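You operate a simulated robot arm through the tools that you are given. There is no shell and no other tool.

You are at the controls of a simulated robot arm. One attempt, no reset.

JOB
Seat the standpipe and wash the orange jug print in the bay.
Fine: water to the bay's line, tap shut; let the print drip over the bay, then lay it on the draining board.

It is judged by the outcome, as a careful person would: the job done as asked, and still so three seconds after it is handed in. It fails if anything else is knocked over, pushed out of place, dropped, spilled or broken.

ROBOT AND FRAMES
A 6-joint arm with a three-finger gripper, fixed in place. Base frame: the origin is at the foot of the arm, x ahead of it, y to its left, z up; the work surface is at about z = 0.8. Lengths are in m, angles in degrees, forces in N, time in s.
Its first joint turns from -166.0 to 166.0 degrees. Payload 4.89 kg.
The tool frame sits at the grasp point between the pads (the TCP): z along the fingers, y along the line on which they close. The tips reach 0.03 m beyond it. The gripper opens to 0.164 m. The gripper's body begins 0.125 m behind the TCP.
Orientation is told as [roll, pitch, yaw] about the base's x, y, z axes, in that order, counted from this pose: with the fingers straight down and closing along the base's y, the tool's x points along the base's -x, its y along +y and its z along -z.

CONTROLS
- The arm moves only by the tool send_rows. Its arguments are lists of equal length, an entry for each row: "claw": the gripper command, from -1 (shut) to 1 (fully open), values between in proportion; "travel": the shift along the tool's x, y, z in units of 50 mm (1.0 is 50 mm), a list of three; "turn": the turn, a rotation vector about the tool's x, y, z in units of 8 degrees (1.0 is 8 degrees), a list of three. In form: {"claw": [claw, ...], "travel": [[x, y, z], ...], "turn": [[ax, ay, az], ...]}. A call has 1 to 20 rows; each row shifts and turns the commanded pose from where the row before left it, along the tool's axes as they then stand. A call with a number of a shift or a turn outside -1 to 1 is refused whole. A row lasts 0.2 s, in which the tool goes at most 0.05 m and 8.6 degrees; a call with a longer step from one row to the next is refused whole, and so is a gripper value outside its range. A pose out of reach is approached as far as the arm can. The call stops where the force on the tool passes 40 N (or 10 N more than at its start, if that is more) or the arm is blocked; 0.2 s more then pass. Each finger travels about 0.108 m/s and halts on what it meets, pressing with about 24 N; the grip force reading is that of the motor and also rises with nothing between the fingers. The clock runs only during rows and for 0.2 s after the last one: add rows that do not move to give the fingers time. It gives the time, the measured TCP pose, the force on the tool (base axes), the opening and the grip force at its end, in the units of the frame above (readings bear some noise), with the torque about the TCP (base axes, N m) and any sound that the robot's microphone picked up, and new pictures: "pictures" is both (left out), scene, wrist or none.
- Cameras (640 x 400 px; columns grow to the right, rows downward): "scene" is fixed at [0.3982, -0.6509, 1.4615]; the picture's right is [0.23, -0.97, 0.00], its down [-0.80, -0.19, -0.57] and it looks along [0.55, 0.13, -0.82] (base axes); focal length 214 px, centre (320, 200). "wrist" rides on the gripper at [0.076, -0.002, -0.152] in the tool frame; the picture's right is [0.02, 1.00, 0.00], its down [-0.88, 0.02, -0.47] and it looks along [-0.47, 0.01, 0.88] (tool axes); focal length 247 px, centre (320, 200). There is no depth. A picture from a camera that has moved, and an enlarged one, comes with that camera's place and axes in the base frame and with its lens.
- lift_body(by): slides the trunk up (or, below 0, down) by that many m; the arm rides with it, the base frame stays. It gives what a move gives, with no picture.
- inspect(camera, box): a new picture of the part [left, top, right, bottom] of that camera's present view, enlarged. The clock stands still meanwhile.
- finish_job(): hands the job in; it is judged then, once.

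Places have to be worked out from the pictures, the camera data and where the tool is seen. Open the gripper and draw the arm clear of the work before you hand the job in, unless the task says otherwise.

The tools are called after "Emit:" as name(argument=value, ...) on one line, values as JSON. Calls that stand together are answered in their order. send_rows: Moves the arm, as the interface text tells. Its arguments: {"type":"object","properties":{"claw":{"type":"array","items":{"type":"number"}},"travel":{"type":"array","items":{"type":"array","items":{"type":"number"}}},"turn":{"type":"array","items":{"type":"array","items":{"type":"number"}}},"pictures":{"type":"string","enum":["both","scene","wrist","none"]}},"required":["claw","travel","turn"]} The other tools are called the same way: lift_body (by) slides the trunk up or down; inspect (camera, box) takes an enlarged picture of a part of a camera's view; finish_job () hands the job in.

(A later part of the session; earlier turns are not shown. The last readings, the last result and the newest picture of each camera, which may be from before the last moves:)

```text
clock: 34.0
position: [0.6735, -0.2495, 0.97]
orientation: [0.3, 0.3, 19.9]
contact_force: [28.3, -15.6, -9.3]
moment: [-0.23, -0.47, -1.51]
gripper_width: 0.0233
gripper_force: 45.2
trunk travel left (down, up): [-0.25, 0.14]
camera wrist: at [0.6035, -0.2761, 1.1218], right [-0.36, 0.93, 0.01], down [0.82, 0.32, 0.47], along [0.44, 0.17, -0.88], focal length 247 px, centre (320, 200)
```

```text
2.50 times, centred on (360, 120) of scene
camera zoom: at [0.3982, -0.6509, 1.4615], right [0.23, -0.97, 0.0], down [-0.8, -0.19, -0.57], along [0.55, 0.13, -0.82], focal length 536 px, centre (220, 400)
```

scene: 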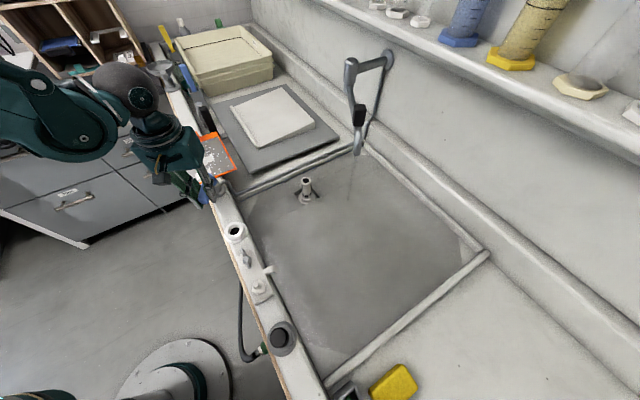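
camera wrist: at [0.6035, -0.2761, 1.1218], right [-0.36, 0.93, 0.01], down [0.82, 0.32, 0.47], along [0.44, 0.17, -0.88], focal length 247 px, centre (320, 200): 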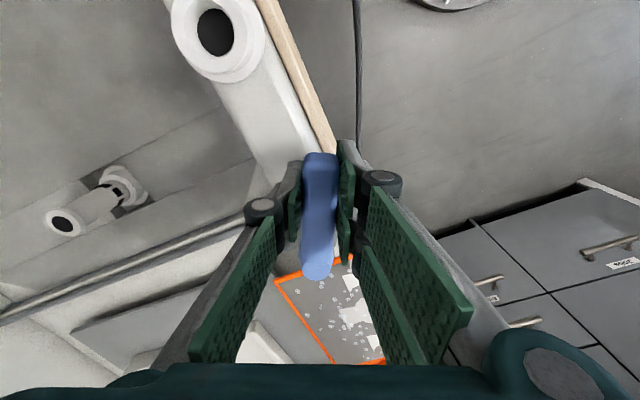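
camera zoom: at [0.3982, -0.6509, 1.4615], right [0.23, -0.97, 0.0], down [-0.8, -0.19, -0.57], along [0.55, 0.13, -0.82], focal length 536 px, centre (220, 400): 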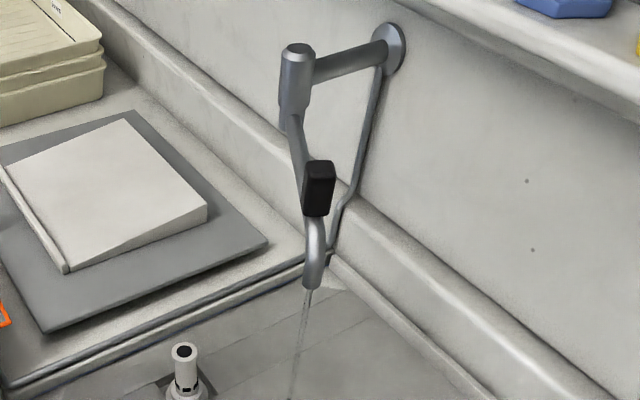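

Water is flowing from the spout into the bay and spreading fast. I check the level against the blue line right away while the clock stands still.

Emit:
inspect(camera="scene", box=[230, 140, 330, 220])

Emit:
inspect(camera="scene", box=[280, 230, 500, 400])

Emit:
inspect(camera="scene", box=[350, 130, 500, 260])

Emit:
inspect(camera="wrist", box=[0, 150, 260, 340])

```text
5.00 times, centred on (280, 180) of scene
camera zoom: at [0.3982, -0.6509, 1.4615], right [0.23, -0.97, 0.0], down [-0.8, -0.19, -0.57], along [0.55, 0.13, -0.82], focal length 1072 px, centre (520, 300)
```

zoom: 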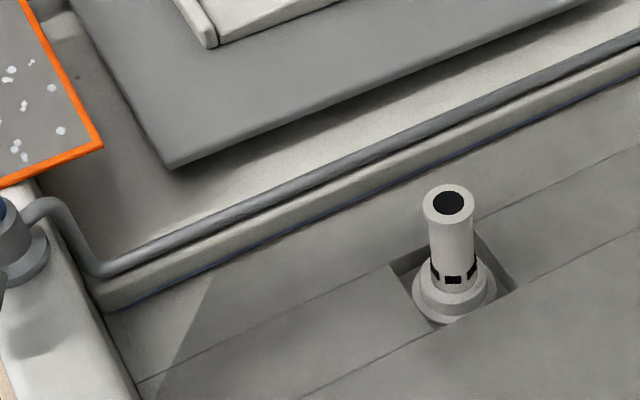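

```text
2.35 times, centred on (390, 315) of scene
camera zoom: at [0.3982, -0.6509, 1.4615], right [0.23, -0.97, 0.0], down [-0.8, -0.19, -0.57], along [0.55, 0.13, -0.82], focal length 505 px, centre (155, -71)
```

zoom: 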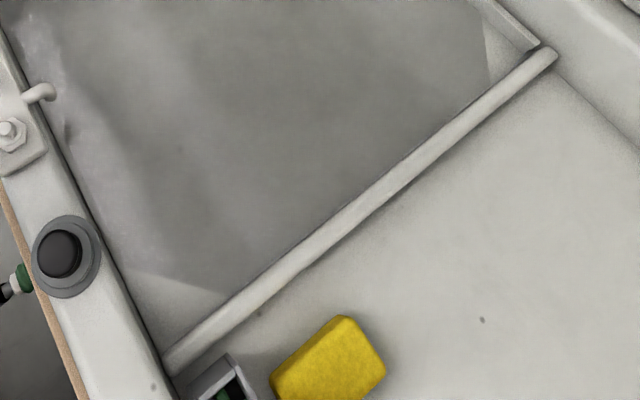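

```text
3.08 times, centred on (425, 195) of scene
camera zoom: at [0.3982, -0.6509, 1.4615], right [0.23, -0.97, 0.0], down [-0.8, -0.19, -0.57], along [0.55, 0.13, -0.82], focal length 660 px, centre (-3, 215)
```

zoom: 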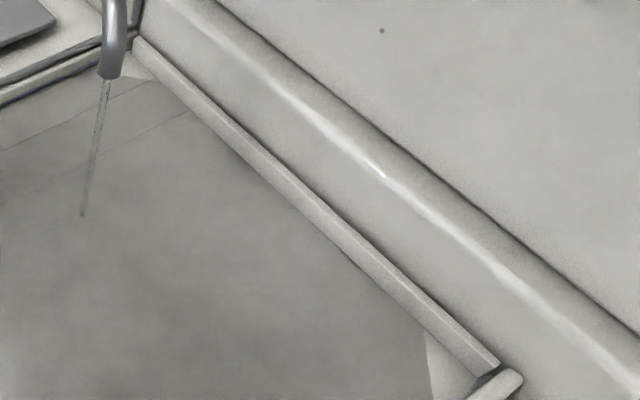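

```text
2.11 times, centred on (130, 245) of wrist
camera zoom: at [0.6035, -0.2761, 1.1218], right [-0.36, 0.93, 0.01], down [0.82, 0.32, 0.47], along [0.44, 0.17, -0.88], focal length 520 px, centre (720, 105)
```

zoom: 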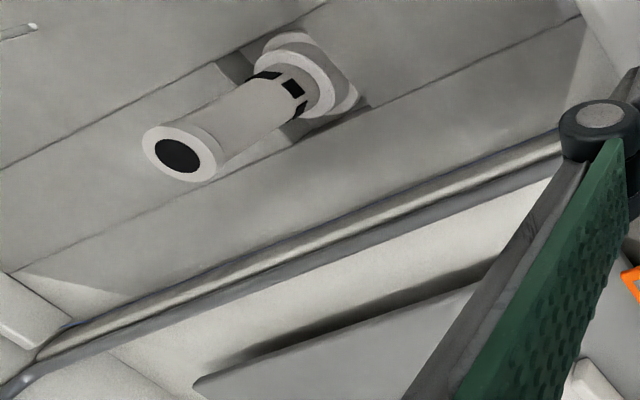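

The level is still below the line, corners still dry. I hold the lever and let it run one second.

Emit:
send_rows(claw=[-1, -1, -1, -1], travel=[[0, 0, 0], [0, 0, 0], [0, 0, 0], [0, 0, 0]], turn=[[0, 0, 0], [0, 0, 0], [0, 0, 0], [0, 0, 0]])

Emit:
inspect(camera="scene", box=[230, 140, 330, 220])

Emit:
inspect(camera="wrist", box=[100, 170, 260, 290])

Emit:
inspect(camera="scene", box=[230, 160, 280, 210])

```text
clock: 35.0
position: [0.673, -0.2489, 0.9698]
orientation: [0.2, 0.2, 20.0]
contact_force: [32.4, -15.5, -10.7]
moment: [-0.22, -0.56, -1.49]
gripper_width: 0.0231
gripper_force: 45.2
trunk travel left (down, up): [-0.25, 0.14]
camera wrist: at [0.6034, -0.2763, 1.1218], right [-0.36, 0.93, 0.01], down [0.82, 0.32, 0.47], along [0.44, 0.17, -0.88], focal length 247 px, centre (320, 200)
```

scene: 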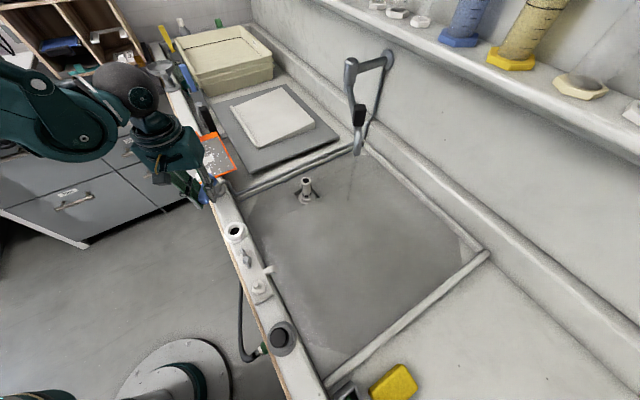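
wrist: 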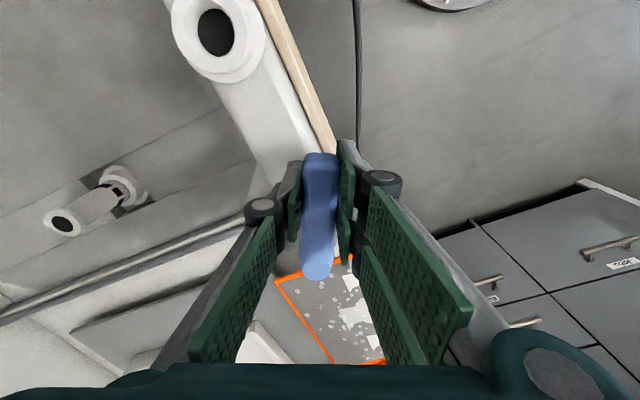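

```text
5.00 times, centred on (280, 180) of scene
camera zoom: at [0.3982, -0.6509, 1.4615], right [0.23, -0.97, 0.0], down [-0.8, -0.19, -0.57], along [0.55, 0.13, -0.82], focal length 1072 px, centre (520, 300)
```

zoom: 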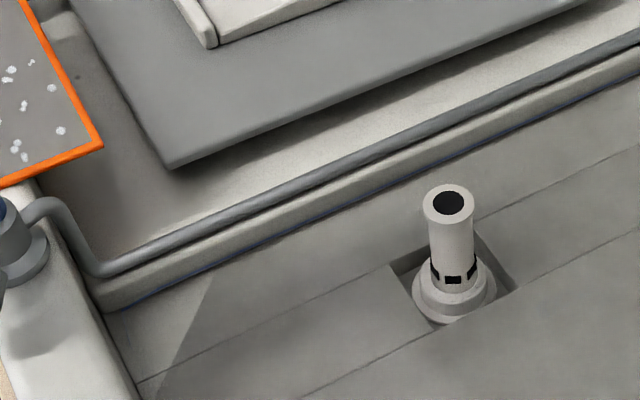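

```text
3.33 times, centred on (180, 230) of wrist
camera zoom: at [0.6034, -0.2763, 1.1218], right [-0.36, 0.93, 0.01], down [0.82, 0.32, 0.47], along [0.44, 0.17, -0.88], focal length 823 px, centre (787, 100)
```

zoom: 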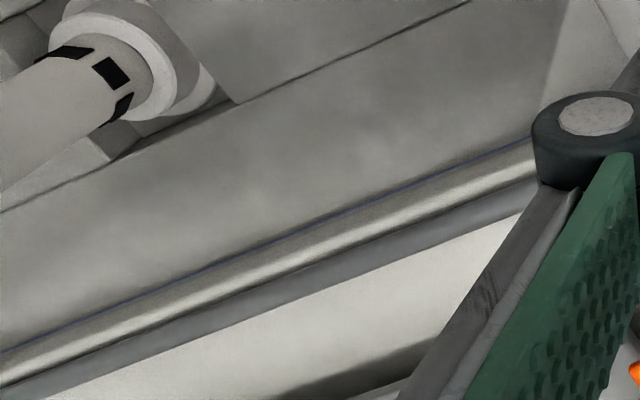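

```text
8.00 times, centred on (255, 185) of scene
camera zoom: at [0.3982, -0.6509, 1.4615], right [0.23, -0.97, 0.0], down [-0.8, -0.19, -0.57], along [0.55, 0.13, -0.82], focal length 1716 px, centre (840, 320)
```

zoom: 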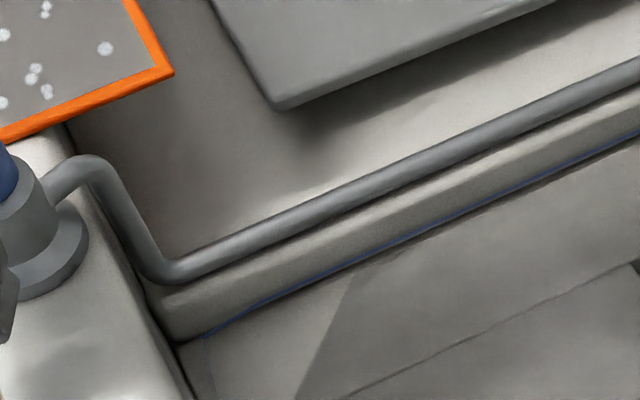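

No visible rise over one second; the flow is small. I let it run 4 more seconds and compare.

Emit:
send_rows(claw=[-1, -1, -1, -1, -1, -1, -1, -1, -1, -1, -1, -1, -1, -1, -1, -1, -1, -1, -1], travel=[[0, 0, 0], [0, 0, 0], [0, 0, 0], [0, 0, 0], [0, 0, 0], [0, 0, 0], [0, 0, 0], [0, 0, 0], [0, 0, 0], [0, 0, 0], [0, 0, 0], [0, 0, 0], [0, 0, 0], [0, 0, 0], [0, 0, 0], [0, 0, 0], [0, 0, 0], [0, 0, 0], [0, 0, 0]], turn=[[0, 0, 0], [0, 0, 0], [0, 0, 0], [0, 0, 0], [0, 0, 0], [0, 0, 0], [0, 0, 0], [0, 0, 0], [0, 0, 0], [0, 0, 0], [0, 0, 0], [0, 0, 0], [0, 0, 0], [0, 0, 0], [0, 0, 0], [0, 0, 0], [0, 0, 0], [0, 0, 0], [0, 0, 0]], pictures="scene")

Emit:
inspect(camera="scene", box=[230, 140, 330, 220])

Emit:
inspect(camera="wrist", box=[100, 170, 260, 290])

Emit:
inspect(camera="scene", box=[230, 160, 280, 210])

```text
clock: 39.0
position: [0.6722, -0.2493, 0.9696]
orientation: [0.2, 0.2, 19.9]
contact_force: [24.7, -17.4, -9.2]
moment: [-0.26, -0.31, -1.51]
gripper_width: 0.0233
gripper_force: 44.7
trunk travel left (down, up): [-0.25, 0.14]
```

scene: 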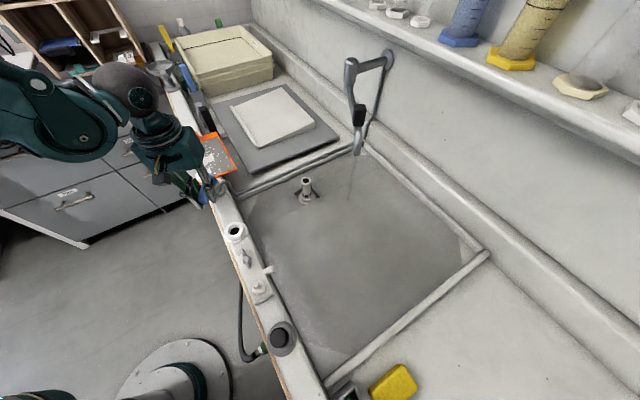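

```text
5.00 times, centred on (280, 180) of scene
camera zoom: at [0.3982, -0.6509, 1.4615], right [0.23, -0.97, 0.0], down [-0.8, -0.19, -0.57], along [0.55, 0.13, -0.82], focal length 1072 px, centre (520, 300)
```

zoom: 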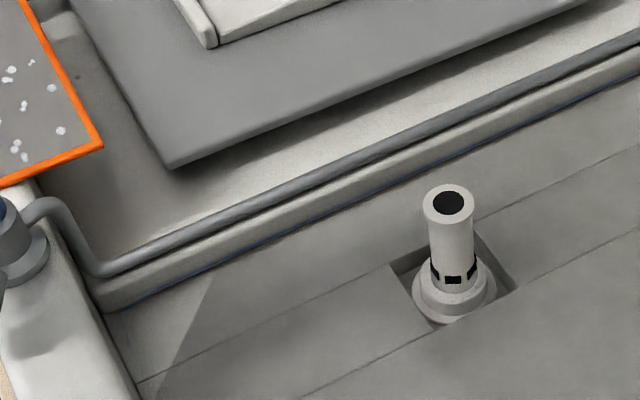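

```text
3.33 times, centred on (180, 230) of wrist
camera zoom: at [0.603, -0.2764, 1.1219], right [-0.36, 0.93, 0.01], down [0.82, 0.32, 0.47], along [0.44, 0.17, -0.88], focal length 823 px, centre (787, 100)
```

zoom: 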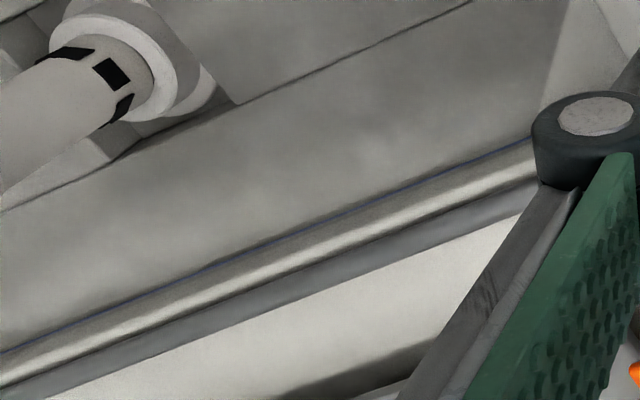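

```text
8.00 times, centred on (255, 185) of scene
camera zoom: at [0.3982, -0.6509, 1.4615], right [0.23, -0.97, 0.0], down [-0.8, -0.19, -0.57], along [0.55, 0.13, -0.82], focal length 1716 px, centre (840, 320)
```

zoom: 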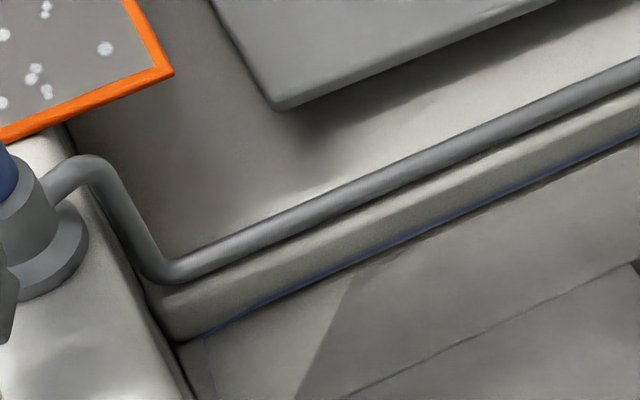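

Over four seconds the water edge has not moved, so the trickle is too weak (or drains as fast). I open the tap another 20° and watch.

Emit:
send_rows(claw=[-1, -1, -1, -1, -1, -1], travel=[[-0.005, 0.109, 0], [-0.005, 0.109, 0], [-0.005, 0.109, 0], [-0.005, 0.109, 0], [0, 0, 0], [0, 0, 0]], turn=[[0, 0, 0.625], [0, 0, 0.625], [0, 0, 0.625], [0, 0, 0.625], [0, 0, 0], [0, 0, 0]], pictures="scene")

Emit:
inspect(camera="scene", box=[280, 40, 440, 200])

Emit:
inspect(camera="scene", box=[230, 160, 280, 210])

```text
clock: 40.5
position: [0.668, -0.2291, 0.9699]
orientation: [0.1, 0.3, -0.2]
contact_force: [8.6, -11.5, -12.4]
moment: [-0.31, -0.59, -0.79]
gripper_width: 0.0225
gripper_force: 45.5
trunk travel left (down, up): [-0.25, 0.14]
stopped in row 6: the force on the tool passed its limit at 42 N (the readings are from after the stop); the commanded pose is now the measured one
```

scene: 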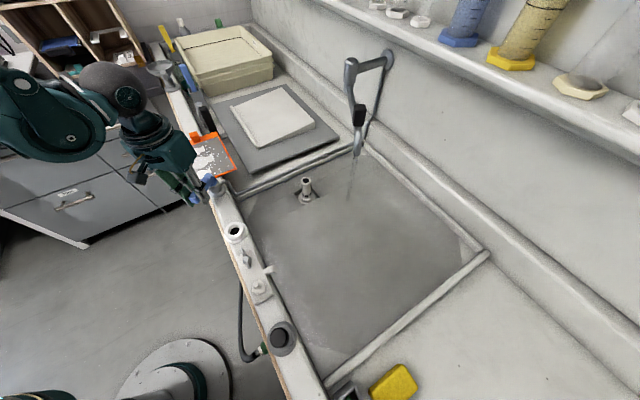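

```text
2.50 times, centred on (360, 120) of scene
camera zoom: at [0.3982, -0.6509, 1.4615], right [0.23, -0.97, 0.0], down [-0.8, -0.19, -0.57], along [0.55, 0.13, -0.82], focal length 536 px, centre (220, 400)
```

zoom: 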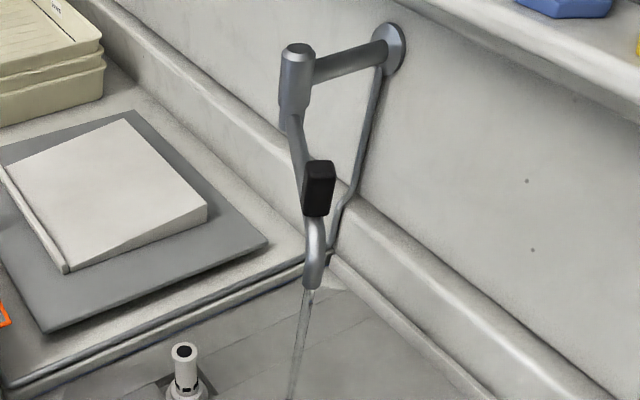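

```text
8.00 times, centred on (255, 185) of scene
camera zoom: at [0.3982, -0.6509, 1.4615], right [0.23, -0.97, 0.0], down [-0.8, -0.19, -0.57], along [0.55, 0.13, -0.82], focal length 1716 px, centre (840, 320)
```

zoom: 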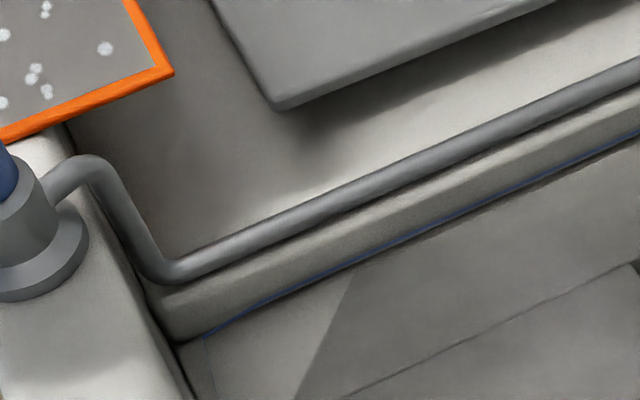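

The stream is stronger with the lever at about 45°. I let it run 4 s and compare the waterline.

Emit:
send_rows(claw=[-1, -1, -1, -1, -1, -1, -1, -1, -1, -1, -1, -1, -1, -1, -1, -1, -1, -1, -1, -1], travel=[[0, 0, 0], [0, 0, 0], [0, 0, 0], [0, 0, 0], [0, 0, 0], [0, 0, 0], [0, 0, 0], [0, 0, 0], [0, 0, 0], [0, 0, 0], [0, 0, 0], [0, 0, 0], [0, 0, 0], [0, 0, 0], [0, 0, 0], [0, 0, 0], [0, 0, 0], [0, 0, 0], [0, 0, 0], [0, 0, 0]], turn=[[0, 0, 0], [0, 0, 0], [0, 0, 0], [0, 0, 0], [0, 0, 0], [0, 0, 0], [0, 0, 0], [0, 0, 0], [0, 0, 0], [0, 0, 0], [0, 0, 0], [0, 0, 0], [0, 0, 0], [0, 0, 0], [0, 0, 0], [0, 0, 0], [0, 0, 0], [0, 0, 0], [0, 0, 0], [0, 0, 0]], pictures="both")

Emit:
inspect(camera="scene", box=[230, 160, 280, 210])

Emit:
inspect(camera="scene", box=[270, 160, 340, 220])

Emit:
inspect(camera="scene", box=[430, 210, 510, 290])

```text
clock: 44.7
position: [0.6674, -0.2281, 0.9691]
orientation: [0.1, 0.4, -0.1]
contact_force: [14.3, -22.9, -8.0]
moment: [-0.32, -0.19, -1.44]
gripper_width: 0.0229
gripper_force: 45.3
trunk travel left (down, up): [-0.25, 0.14]
camera wrist: at [0.5939, -0.2291, 1.1223], right [-0.02, 1.0, 0.0], down [0.88, 0.02, 0.47], along [0.47, 0.01, -0.88], focal length 247 px, centre (320, 200)
```

scene: 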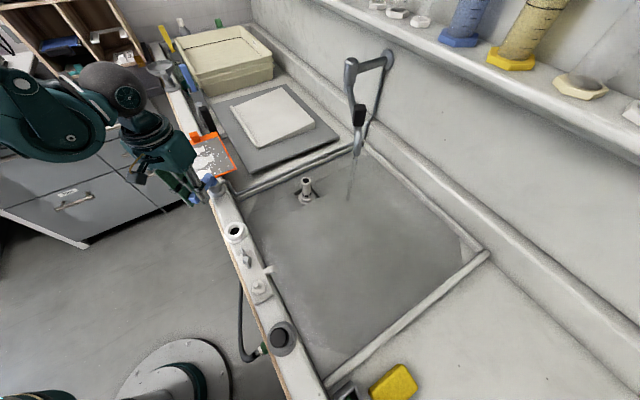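
wrist: 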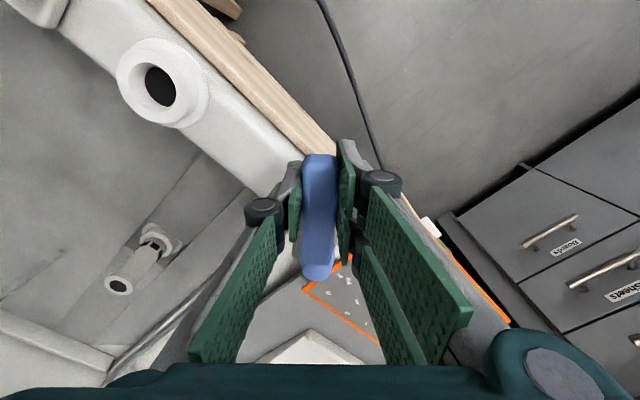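

```text
8.00 times, centred on (255, 185) of scene
camera zoom: at [0.3982, -0.6509, 1.4615], right [0.23, -0.97, 0.0], down [-0.8, -0.19, -0.57], along [0.55, 0.13, -0.82], focal length 1716 px, centre (840, 320)
```

zoom: 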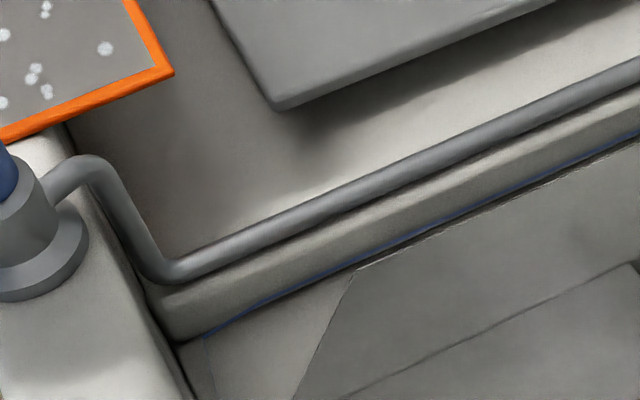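

```text
6.67 times, centred on (305, 190) of scene
camera zoom: at [0.3982, -0.6509, 1.4615], right [0.23, -0.97, 0.0], down [-0.8, -0.19, -0.57], along [0.55, 0.13, -0.82], focal length 1430 px, centre (420, 267)
```

zoom: 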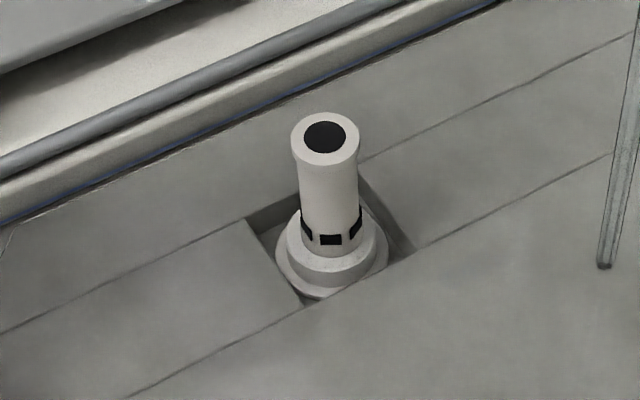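

```text
5.00 times, centred on (470, 250) of scene
camera zoom: at [0.3982, -0.6509, 1.4615], right [0.23, -0.97, 0.0], down [-0.8, -0.19, -0.57], along [0.55, 0.13, -0.82], focal length 1072 px, centre (-430, -50)
```

zoom: 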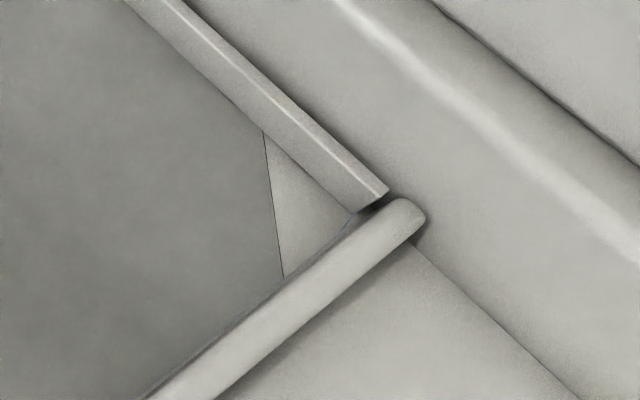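

The level has risen clearly and is close to the blue line. I zoom hard on the line before letting more time pass.

Emit:
inspect(camera="scene", box=[254, 178, 286, 198])

Emit:
inspect(camera="scene", box=[310, 150, 342, 170])

Emit:
inspect(camera="scene", box=[295, 183, 319, 207])

Emit:
inspect(camera="scene", box=[240, 190, 272, 215])

```text
16.00 times, centred on (270, 188) of scene
camera zoom: at [0.3982, -0.6509, 1.4615], right [0.23, -0.97, 0.0], down [-0.8, -0.19, -0.57], along [0.55, 0.13, -0.82], focal length 3432 px, centre (1120, 392)
```

zoom: 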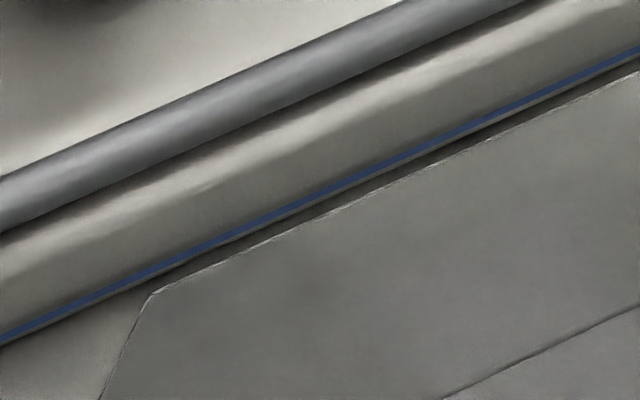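

```text
16.00 times, centred on (326, 160) of scene
camera zoom: at [0.3982, -0.6509, 1.4615], right [0.23, -0.97, 0.0], down [-0.8, -0.19, -0.57], along [0.55, 0.13, -0.82], focal length 3432 px, centre (224, 840)
```

zoom: 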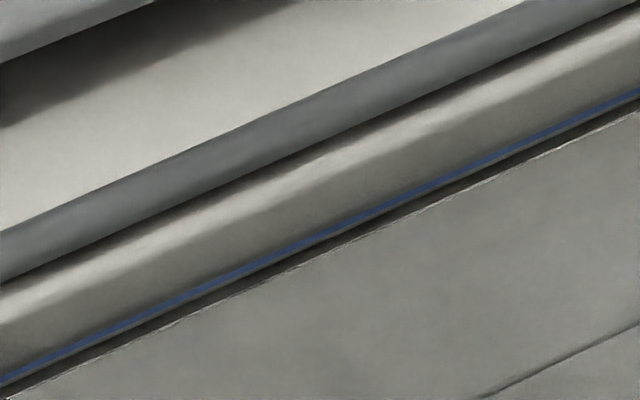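

```text
16.00 times, centred on (307, 195) of scene
camera zoom: at [0.3982, -0.6509, 1.4615], right [0.23, -0.97, 0.0], down [-0.8, -0.19, -0.57], along [0.55, 0.13, -0.82], focal length 3432 px, centre (528, 280)
```

zoom: 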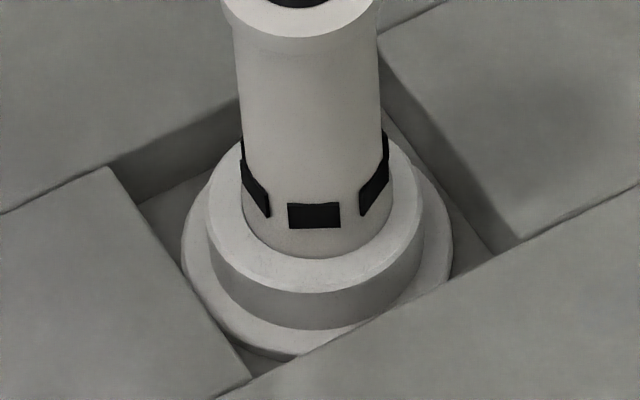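

```text
16.00 times, centred on (256, 202) of scene
camera zoom: at [0.3982, -0.6509, 1.4615], right [0.23, -0.97, 0.0], down [-0.8, -0.19, -0.57], along [0.55, 0.13, -0.82], focal length 3432 px, centre (1344, 160)
```

zoom: 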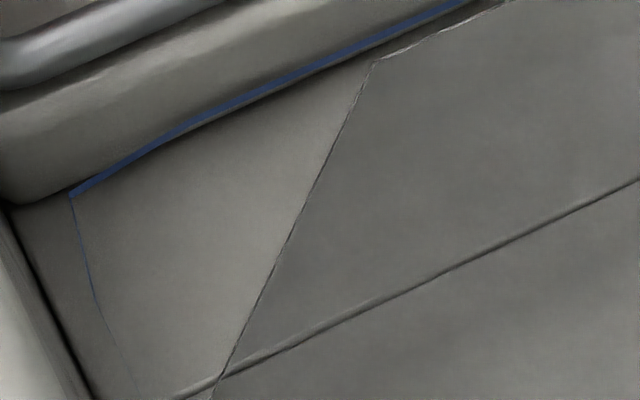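

The water's edge is still a little below the line. I continue in 1 s steps with the same close-ups.

Emit:
send_rows(claw=[-1, -1, -1, -1], travel=[[0, 0, 0], [0, 0, 0], [0, 0, 0], [0, 0, 0]], turn=[[0, 0, 0], [0, 0, 0], [0, 0, 0], [0, 0, 0]], pictures="none")

Emit:
inspect(camera="scene", box=[254, 178, 286, 198])

Emit:
inspect(camera="scene", box=[295, 183, 319, 207])

Emit:
inspect(camera="scene", box=[240, 190, 272, 215])

```text
clock: 45.7
position: [0.668, -0.2285, 0.9695]
orientation: [0.3, 0.4, -0.1]
contact_force: [12.1, -21.9, -7.5]
moment: [-0.31, -0.19, -1.42]
gripper_width: 0.0235
gripper_force: 44.9
trunk travel left (down, up): [-0.25, 0.14]
```

```text
16.00 times, centred on (270, 188) of scene
camera zoom: at [0.3982, -0.6509, 1.4615], right [0.23, -0.97, 0.0], down [-0.8, -0.19, -0.57], along [0.55, 0.13, -0.82], focal length 3432 px, centre (1120, 392)
```

zoom: 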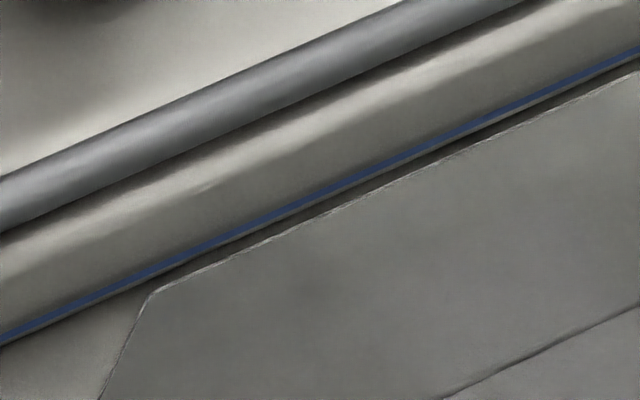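

```text
16.00 times, centred on (307, 195) of scene
camera zoom: at [0.3982, -0.6509, 1.4615], right [0.23, -0.97, 0.0], down [-0.8, -0.19, -0.57], along [0.55, 0.13, -0.82], focal length 3432 px, centre (528, 280)
```

zoom: 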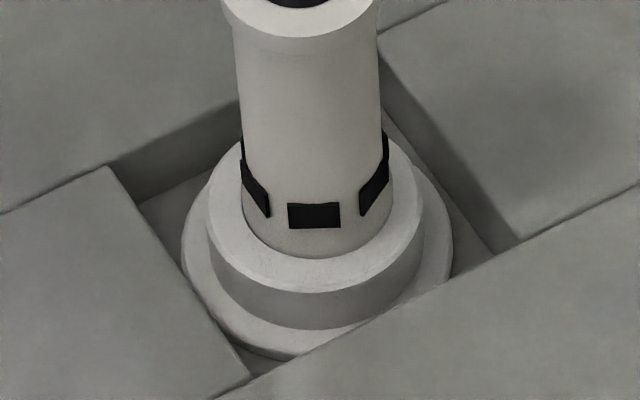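

```text
16.00 times, centred on (256, 202) of scene
camera zoom: at [0.3982, -0.6509, 1.4615], right [0.23, -0.97, 0.0], down [-0.8, -0.19, -0.57], along [0.55, 0.13, -0.82], focal length 3432 px, centre (1344, 160)
```

zoom: 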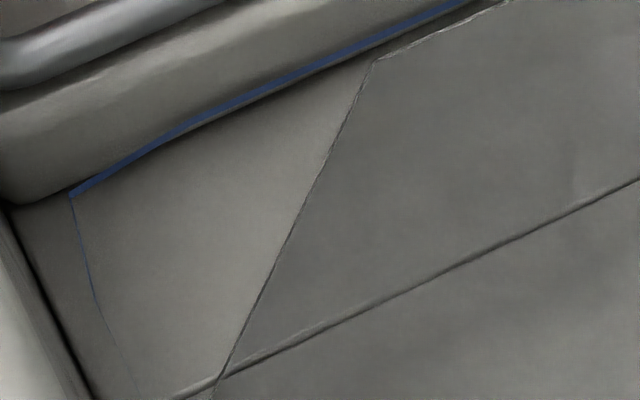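

No measurable change in a second, so the inflow is slow. I open the tap further, another 35°.

Emit:
send_rows(claw=[-1, -1, -1, -1, -1, -1, -1, -1, -1], travel=[[-0.005, 0.112, 0], [-0.005, 0.112, 0], [-0.005, 0.112, 0], [-0.005, 0.112, 0], [-0.005, 0.112, 0], [-0.005, 0.112, 0], [-0.005, 0.112, 0], [0, 0, 0], [0, 0, 0]], turn=[[0, 0, 0.625], [0, 0, 0.625], [0, 0, 0.625], [0, 0, 0.625], [0, 0, 0.625], [0, 0, 0.625], [0, 0, 0.625], [0, 0, 0], [0, 0, 0]], pictures="both")

Emit:
inspect(camera="scene", box=[290, 130, 380, 220])

Emit:
inspect(camera="scene", box=[254, 178, 286, 198])

```text
clock: 46.8
position: [0.672, -0.2078, 0.9695]
orientation: [-0.1, 0.3, -20.0]
contact_force: [5.9, -12.4, -20.4]
moment: [-0.38, -0.78, -0.61]
gripper_width: 0.0228
gripper_force: 44.6
trunk travel left (down, up): [-0.25, 0.14]
stopped in row 5: the force on the tool passed its limit at 42 N (the readings are from after the stop); the commanded pose is now the measured one
camera wrist: at [0.6012, -0.1822, 1.1223], right [0.32, 0.95, 0.0], down [0.84, -0.28, 0.47], along [0.44, -0.15, -0.88], focal length 247 px, centre (320, 200)
```

scene: 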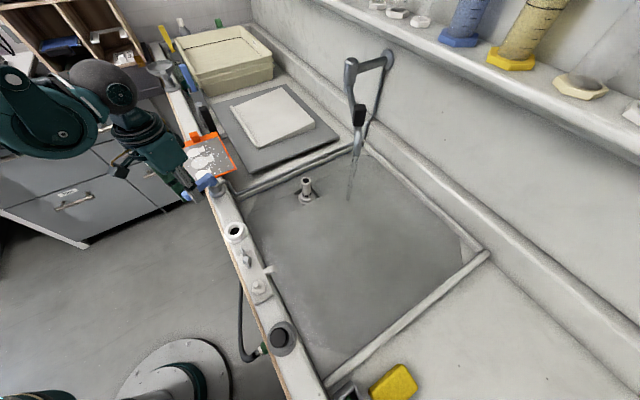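
wrist: 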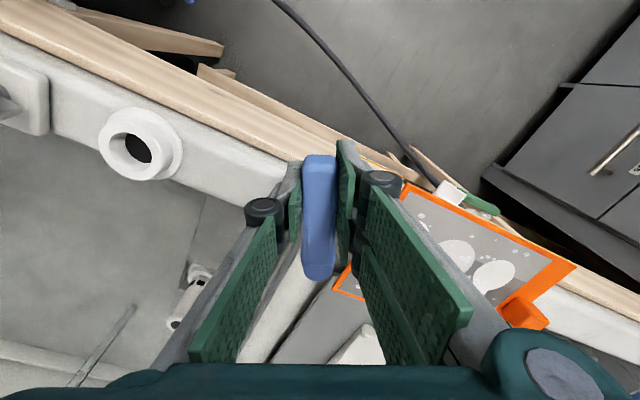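

```text
4.44 times, centred on (335, 175) of scene
camera zoom: at [0.3982, -0.6509, 1.4615], right [0.23, -0.97, 0.0], down [-0.8, -0.19, -0.57], along [0.55, 0.13, -0.82], focal length 953 px, centre (253, 311)
```

zoom: 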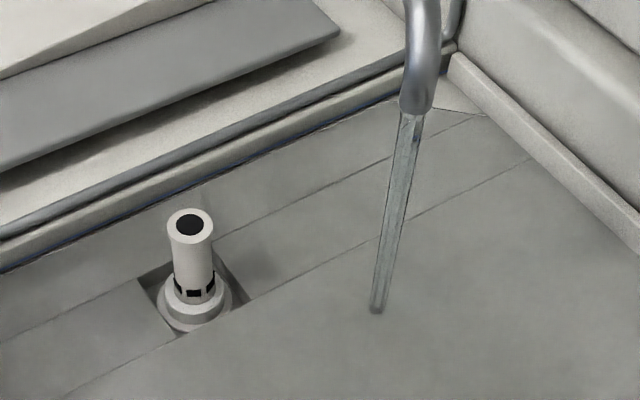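

```text
16.00 times, centred on (270, 188) of scene
camera zoom: at [0.3982, -0.6509, 1.4615], right [0.23, -0.97, 0.0], down [-0.8, -0.19, -0.57], along [0.55, 0.13, -0.82], focal length 3432 px, centre (1120, 392)
```

zoom: 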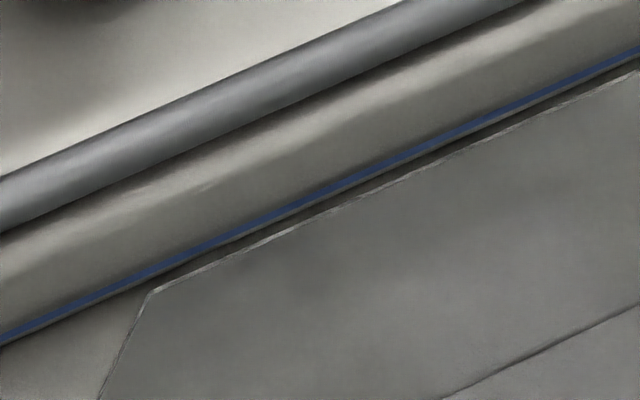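

The stream is now strong and the water's edge shows a small thickness. I hold for 4 s and look again.

Emit:
send_rows(claw=[-1, -1, -1, -1, -1, -1, -1, -1, -1, -1, -1, -1, -1, -1, -1, -1, -1, -1, -1, -1], travel=[[0, 0, 0], [0, 0, 0], [0, 0, 0], [0, 0, 0], [0, 0, 0], [0, 0, 0], [0, 0, 0], [0, 0, 0], [0, 0, 0], [0, 0, 0], [0, 0, 0], [0, 0, 0], [0, 0, 0], [0, 0, 0], [0, 0, 0], [0, 0, 0], [0, 0, 0], [0, 0, 0], [0, 0, 0], [0, 0, 0]], turn=[[0, 0, 0], [0, 0, 0], [0, 0, 0], [0, 0, 0], [0, 0, 0], [0, 0, 0], [0, 0, 0], [0, 0, 0], [0, 0, 0], [0, 0, 0], [0, 0, 0], [0, 0, 0], [0, 0, 0], [0, 0, 0], [0, 0, 0], [0, 0, 0], [0, 0, 0], [0, 0, 0], [0, 0, 0], [0, 0, 0]], pictures="scene")

Emit:
inspect(camera="scene", box=[254, 178, 286, 198])

Emit:
inspect(camera="scene", box=[295, 183, 319, 207])

Emit:
inspect(camera="scene", box=[240, 190, 272, 215])

```text
clock: 51.0
position: [0.673, -0.2068, 0.9704]
orientation: [0.1, 0.2, -19.9]
contact_force: [8.2, -23.9, -17.1]
moment: [-0.33, -0.1, -1.23]
gripper_width: 0.023
gripper_force: 44.6
trunk travel left (down, up): [-0.25, 0.14]
```

scene: 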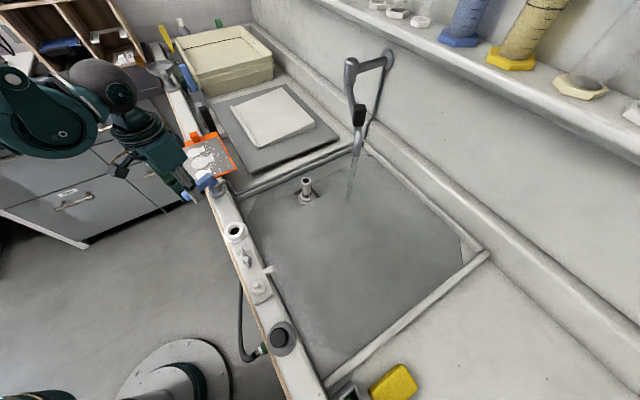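

```text
16.00 times, centred on (270, 188) of scene
camera zoom: at [0.3982, -0.6509, 1.4615], right [0.23, -0.97, 0.0], down [-0.8, -0.19, -0.57], along [0.55, 0.13, -0.82], focal length 3432 px, centre (1120, 392)
```

zoom: 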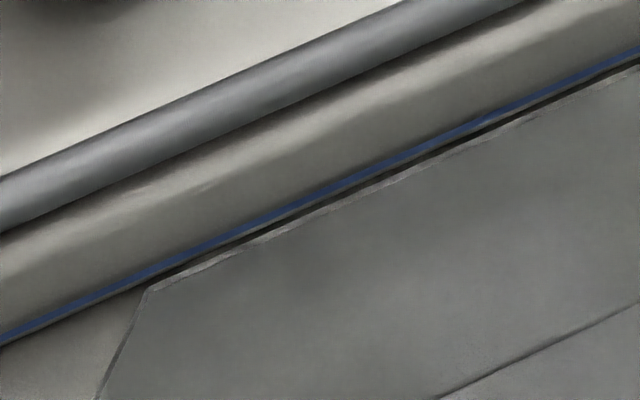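

```text
16.00 times, centred on (307, 195) of scene
camera zoom: at [0.3982, -0.6509, 1.4615], right [0.23, -0.97, 0.0], down [-0.8, -0.19, -0.57], along [0.55, 0.13, -0.82], focal length 3432 px, centre (528, 280)
```

zoom: 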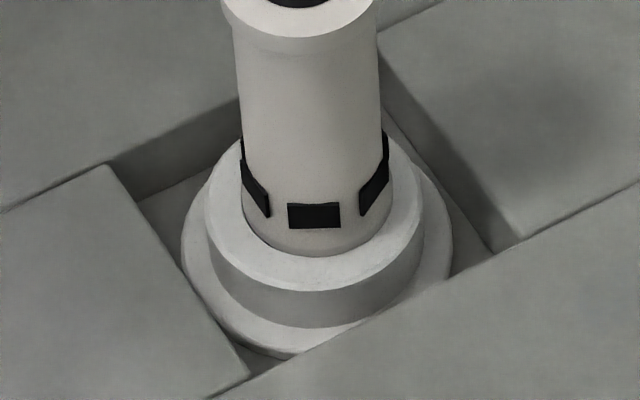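

```text
16.00 times, centred on (256, 202) of scene
camera zoom: at [0.3982, -0.6509, 1.4615], right [0.23, -0.97, 0.0], down [-0.8, -0.19, -0.57], along [0.55, 0.13, -0.82], focal length 3432 px, centre (1344, 160)
```

zoom: 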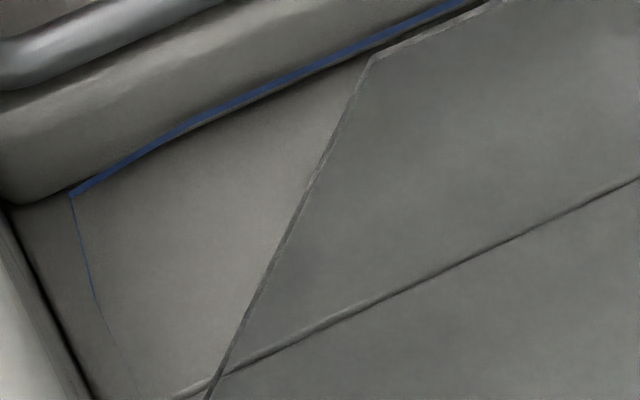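

The edge is rising (roughly 2 mm in 4 s); I look even closer to measure the remaining gap to the line.

Emit:
inspect(camera="scene", box=[264, 182, 274, 189])

Emit:
inspect(camera="scene", box=[332, 152, 342, 159])

Emit:
inspect(camera="scene", box=[340, 150, 372, 175])

```text
16.00 times, centred on (269, 186) of scene
camera zoom: at [0.3982, -0.6509, 1.4615], right [0.23, -0.97, 0.0], down [-0.8, -0.19, -0.57], along [0.55, 0.13, -0.82], focal length 3432 px, centre (1136, 432)
```

zoom: 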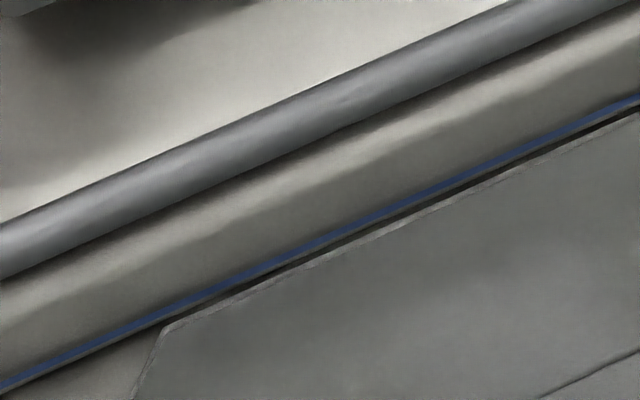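

```text
16.00 times, centred on (337, 156) of scene
camera zoom: at [0.3982, -0.6509, 1.4615], right [0.23, -0.97, 0.0], down [-0.8, -0.19, -0.57], along [0.55, 0.13, -0.82], focal length 3432 px, centre (48, 912)
```

zoom: 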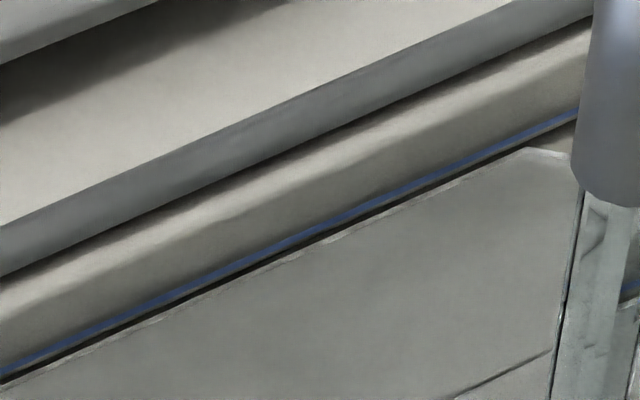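

```text
16.00 times, centred on (356, 162) of scene
camera zoom: at [0.3982, -0.6509, 1.4615], right [0.23, -0.97, 0.0], down [-0.8, -0.19, -0.57], along [0.55, 0.13, -0.82], focal length 3432 px, centre (-256, 800)
```

zoom: 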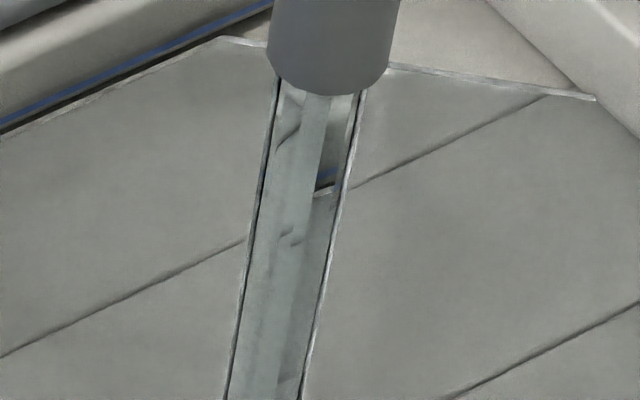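

I let it run another 4 s and track the corner point of the water's edge.

Emit:
send_rows(claw=[-1, -1, -1, -1, -1, -1, -1, -1, -1, -1, -1, -1, -1, -1, -1, -1, -1, -1, -1, -1], travel=[[0, 0, 0], [0, 0, 0], [0, 0, 0], [0, 0, 0], [0, 0, 0], [0, 0, 0], [0, 0, 0], [0, 0, 0], [0, 0, 0], [0, 0, 0], [0, 0, 0], [0, 0, 0], [0, 0, 0], [0, 0, 0], [0, 0, 0], [0, 0, 0], [0, 0, 0], [0, 0, 0], [0, 0, 0], [0, 0, 0]], turn=[[0, 0, 0], [0, 0, 0], [0, 0, 0], [0, 0, 0], [0, 0, 0], [0, 0, 0], [0, 0, 0], [0, 0, 0], [0, 0, 0], [0, 0, 0], [0, 0, 0], [0, 0, 0], [0, 0, 0], [0, 0, 0], [0, 0, 0], [0, 0, 0], [0, 0, 0], [0, 0, 0], [0, 0, 0], [0, 0, 0]], pictures="none")

Emit:
inspect(camera="scene", box=[254, 178, 286, 198])

Emit:
inspect(camera="scene", box=[295, 183, 319, 207])

Emit:
inspect(camera="scene", box=[240, 190, 272, 215])

```text
clock: 55.1
position: [0.6718, -0.2066, 0.9716]
orientation: [0.1, 0.2, -19.9]
contact_force: [6.9, -23.5, -9.1]
moment: [-0.37, -0.07, -1.23]
gripper_width: 0.0229
gripper_force: 45.5
trunk travel left (down, up): [-0.25, 0.14]
```

```text
16.00 times, centred on (270, 188) of scene
camera zoom: at [0.3982, -0.6509, 1.4615], right [0.23, -0.97, 0.0], down [-0.8, -0.19, -0.57], along [0.55, 0.13, -0.82], focal length 3432 px, centre (1120, 392)
```

zoom: 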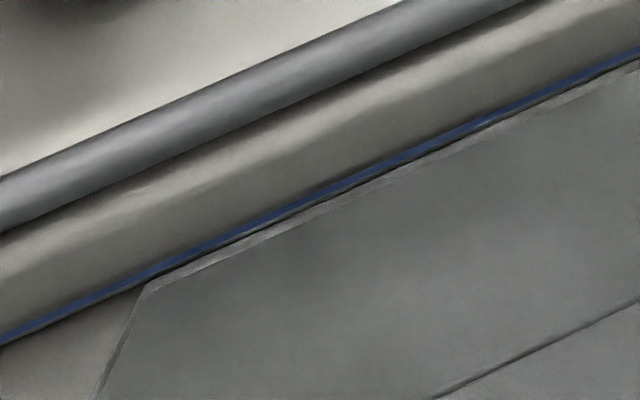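

```text
16.00 times, centred on (307, 195) of scene
camera zoom: at [0.3982, -0.6509, 1.4615], right [0.23, -0.97, 0.0], down [-0.8, -0.19, -0.57], along [0.55, 0.13, -0.82], focal length 3432 px, centre (528, 280)
```

zoom: 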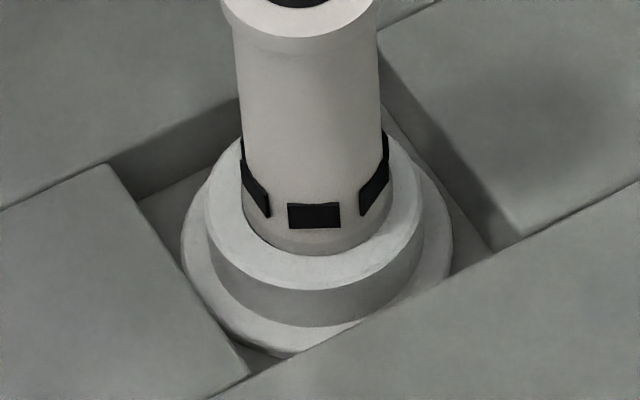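

```text
16.00 times, centred on (256, 202) of scene
camera zoom: at [0.3982, -0.6509, 1.4615], right [0.23, -0.97, 0.0], down [-0.8, -0.19, -0.57], along [0.55, 0.13, -0.82], focal length 3432 px, centre (1344, 160)
```

zoom: 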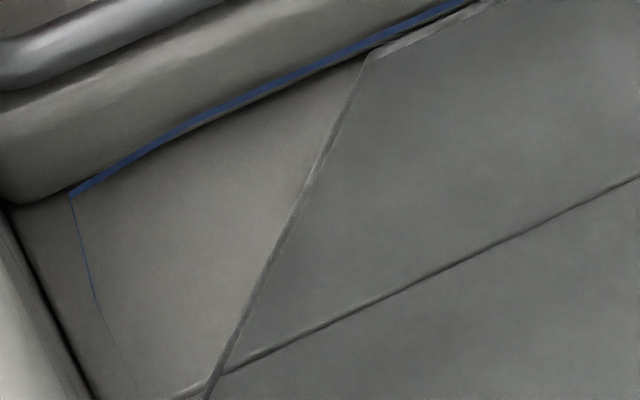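

The water edge is now just under the line (roughly 2–3 mm to its middle at ~0.4 mm/s). I let it run 3 more seconds and check.

Emit:
send_rows(claw=[-1, -1, -1, -1, -1, -1, -1, -1, -1, -1, -1, -1, -1, -1], travel=[[0, 0, 0], [0, 0, 0], [0, 0, 0], [0, 0, 0], [0, 0, 0], [0, 0, 0], [0, 0, 0], [0, 0, 0], [0, 0, 0], [0, 0, 0], [0, 0, 0], [0, 0, 0], [0, 0, 0], [0, 0, 0]], turn=[[0, 0, 0], [0, 0, 0], [0, 0, 0], [0, 0, 0], [0, 0, 0], [0, 0, 0], [0, 0, 0], [0, 0, 0], [0, 0, 0], [0, 0, 0], [0, 0, 0], [0, 0, 0], [0, 0, 0], [0, 0, 0]], pictures="none")

Emit:
inspect(camera="scene", box=[254, 178, 286, 198])

Emit:
inspect(camera="scene", box=[310, 150, 342, 170])

Emit:
inspect(camera="scene", box=[295, 183, 319, 207])

```text
clock: 58.1
position: [0.6714, -0.2077, 0.9696]
orientation: [0.1, 0.3, -19.9]
contact_force: [4.3, -22.7, -9.9]
moment: [-0.35, -0.09, -1.25]
gripper_width: 0.0226
gripper_force: 44.8
trunk travel left (down, up): [-0.25, 0.14]
```

```text
16.00 times, centred on (270, 188) of scene
camera zoom: at [0.3982, -0.6509, 1.4615], right [0.23, -0.97, 0.0], down [-0.8, -0.19, -0.57], along [0.55, 0.13, -0.82], focal length 3432 px, centre (1120, 392)
```

zoom: 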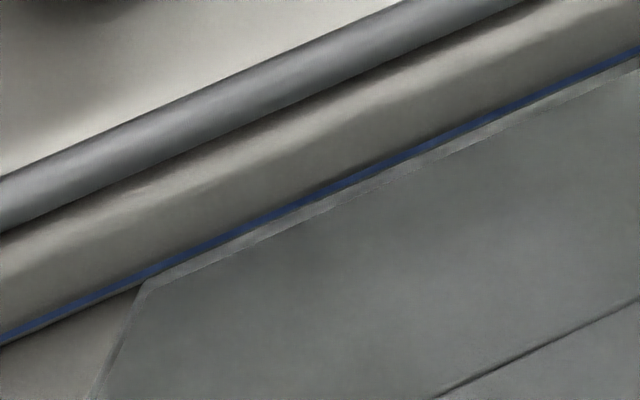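

```text
16.00 times, centred on (326, 160) of scene
camera zoom: at [0.3982, -0.6509, 1.4615], right [0.23, -0.97, 0.0], down [-0.8, -0.19, -0.57], along [0.55, 0.13, -0.82], focal length 3432 px, centre (224, 840)
```

zoom: 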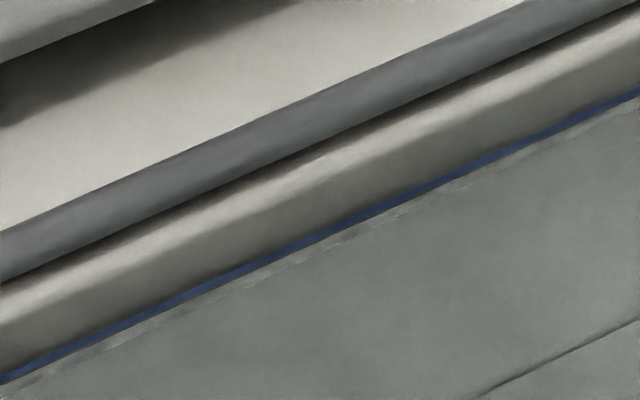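

```text
16.00 times, centred on (307, 195) of scene
camera zoom: at [0.3982, -0.6509, 1.4615], right [0.23, -0.97, 0.0], down [-0.8, -0.19, -0.57], along [0.55, 0.13, -0.82], focal length 3432 px, centre (528, 280)
```

zoom: 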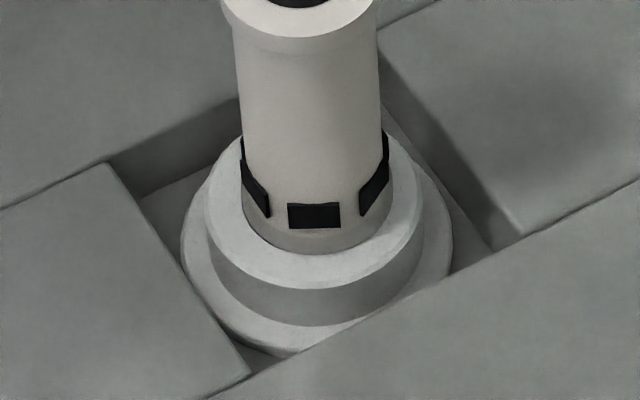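

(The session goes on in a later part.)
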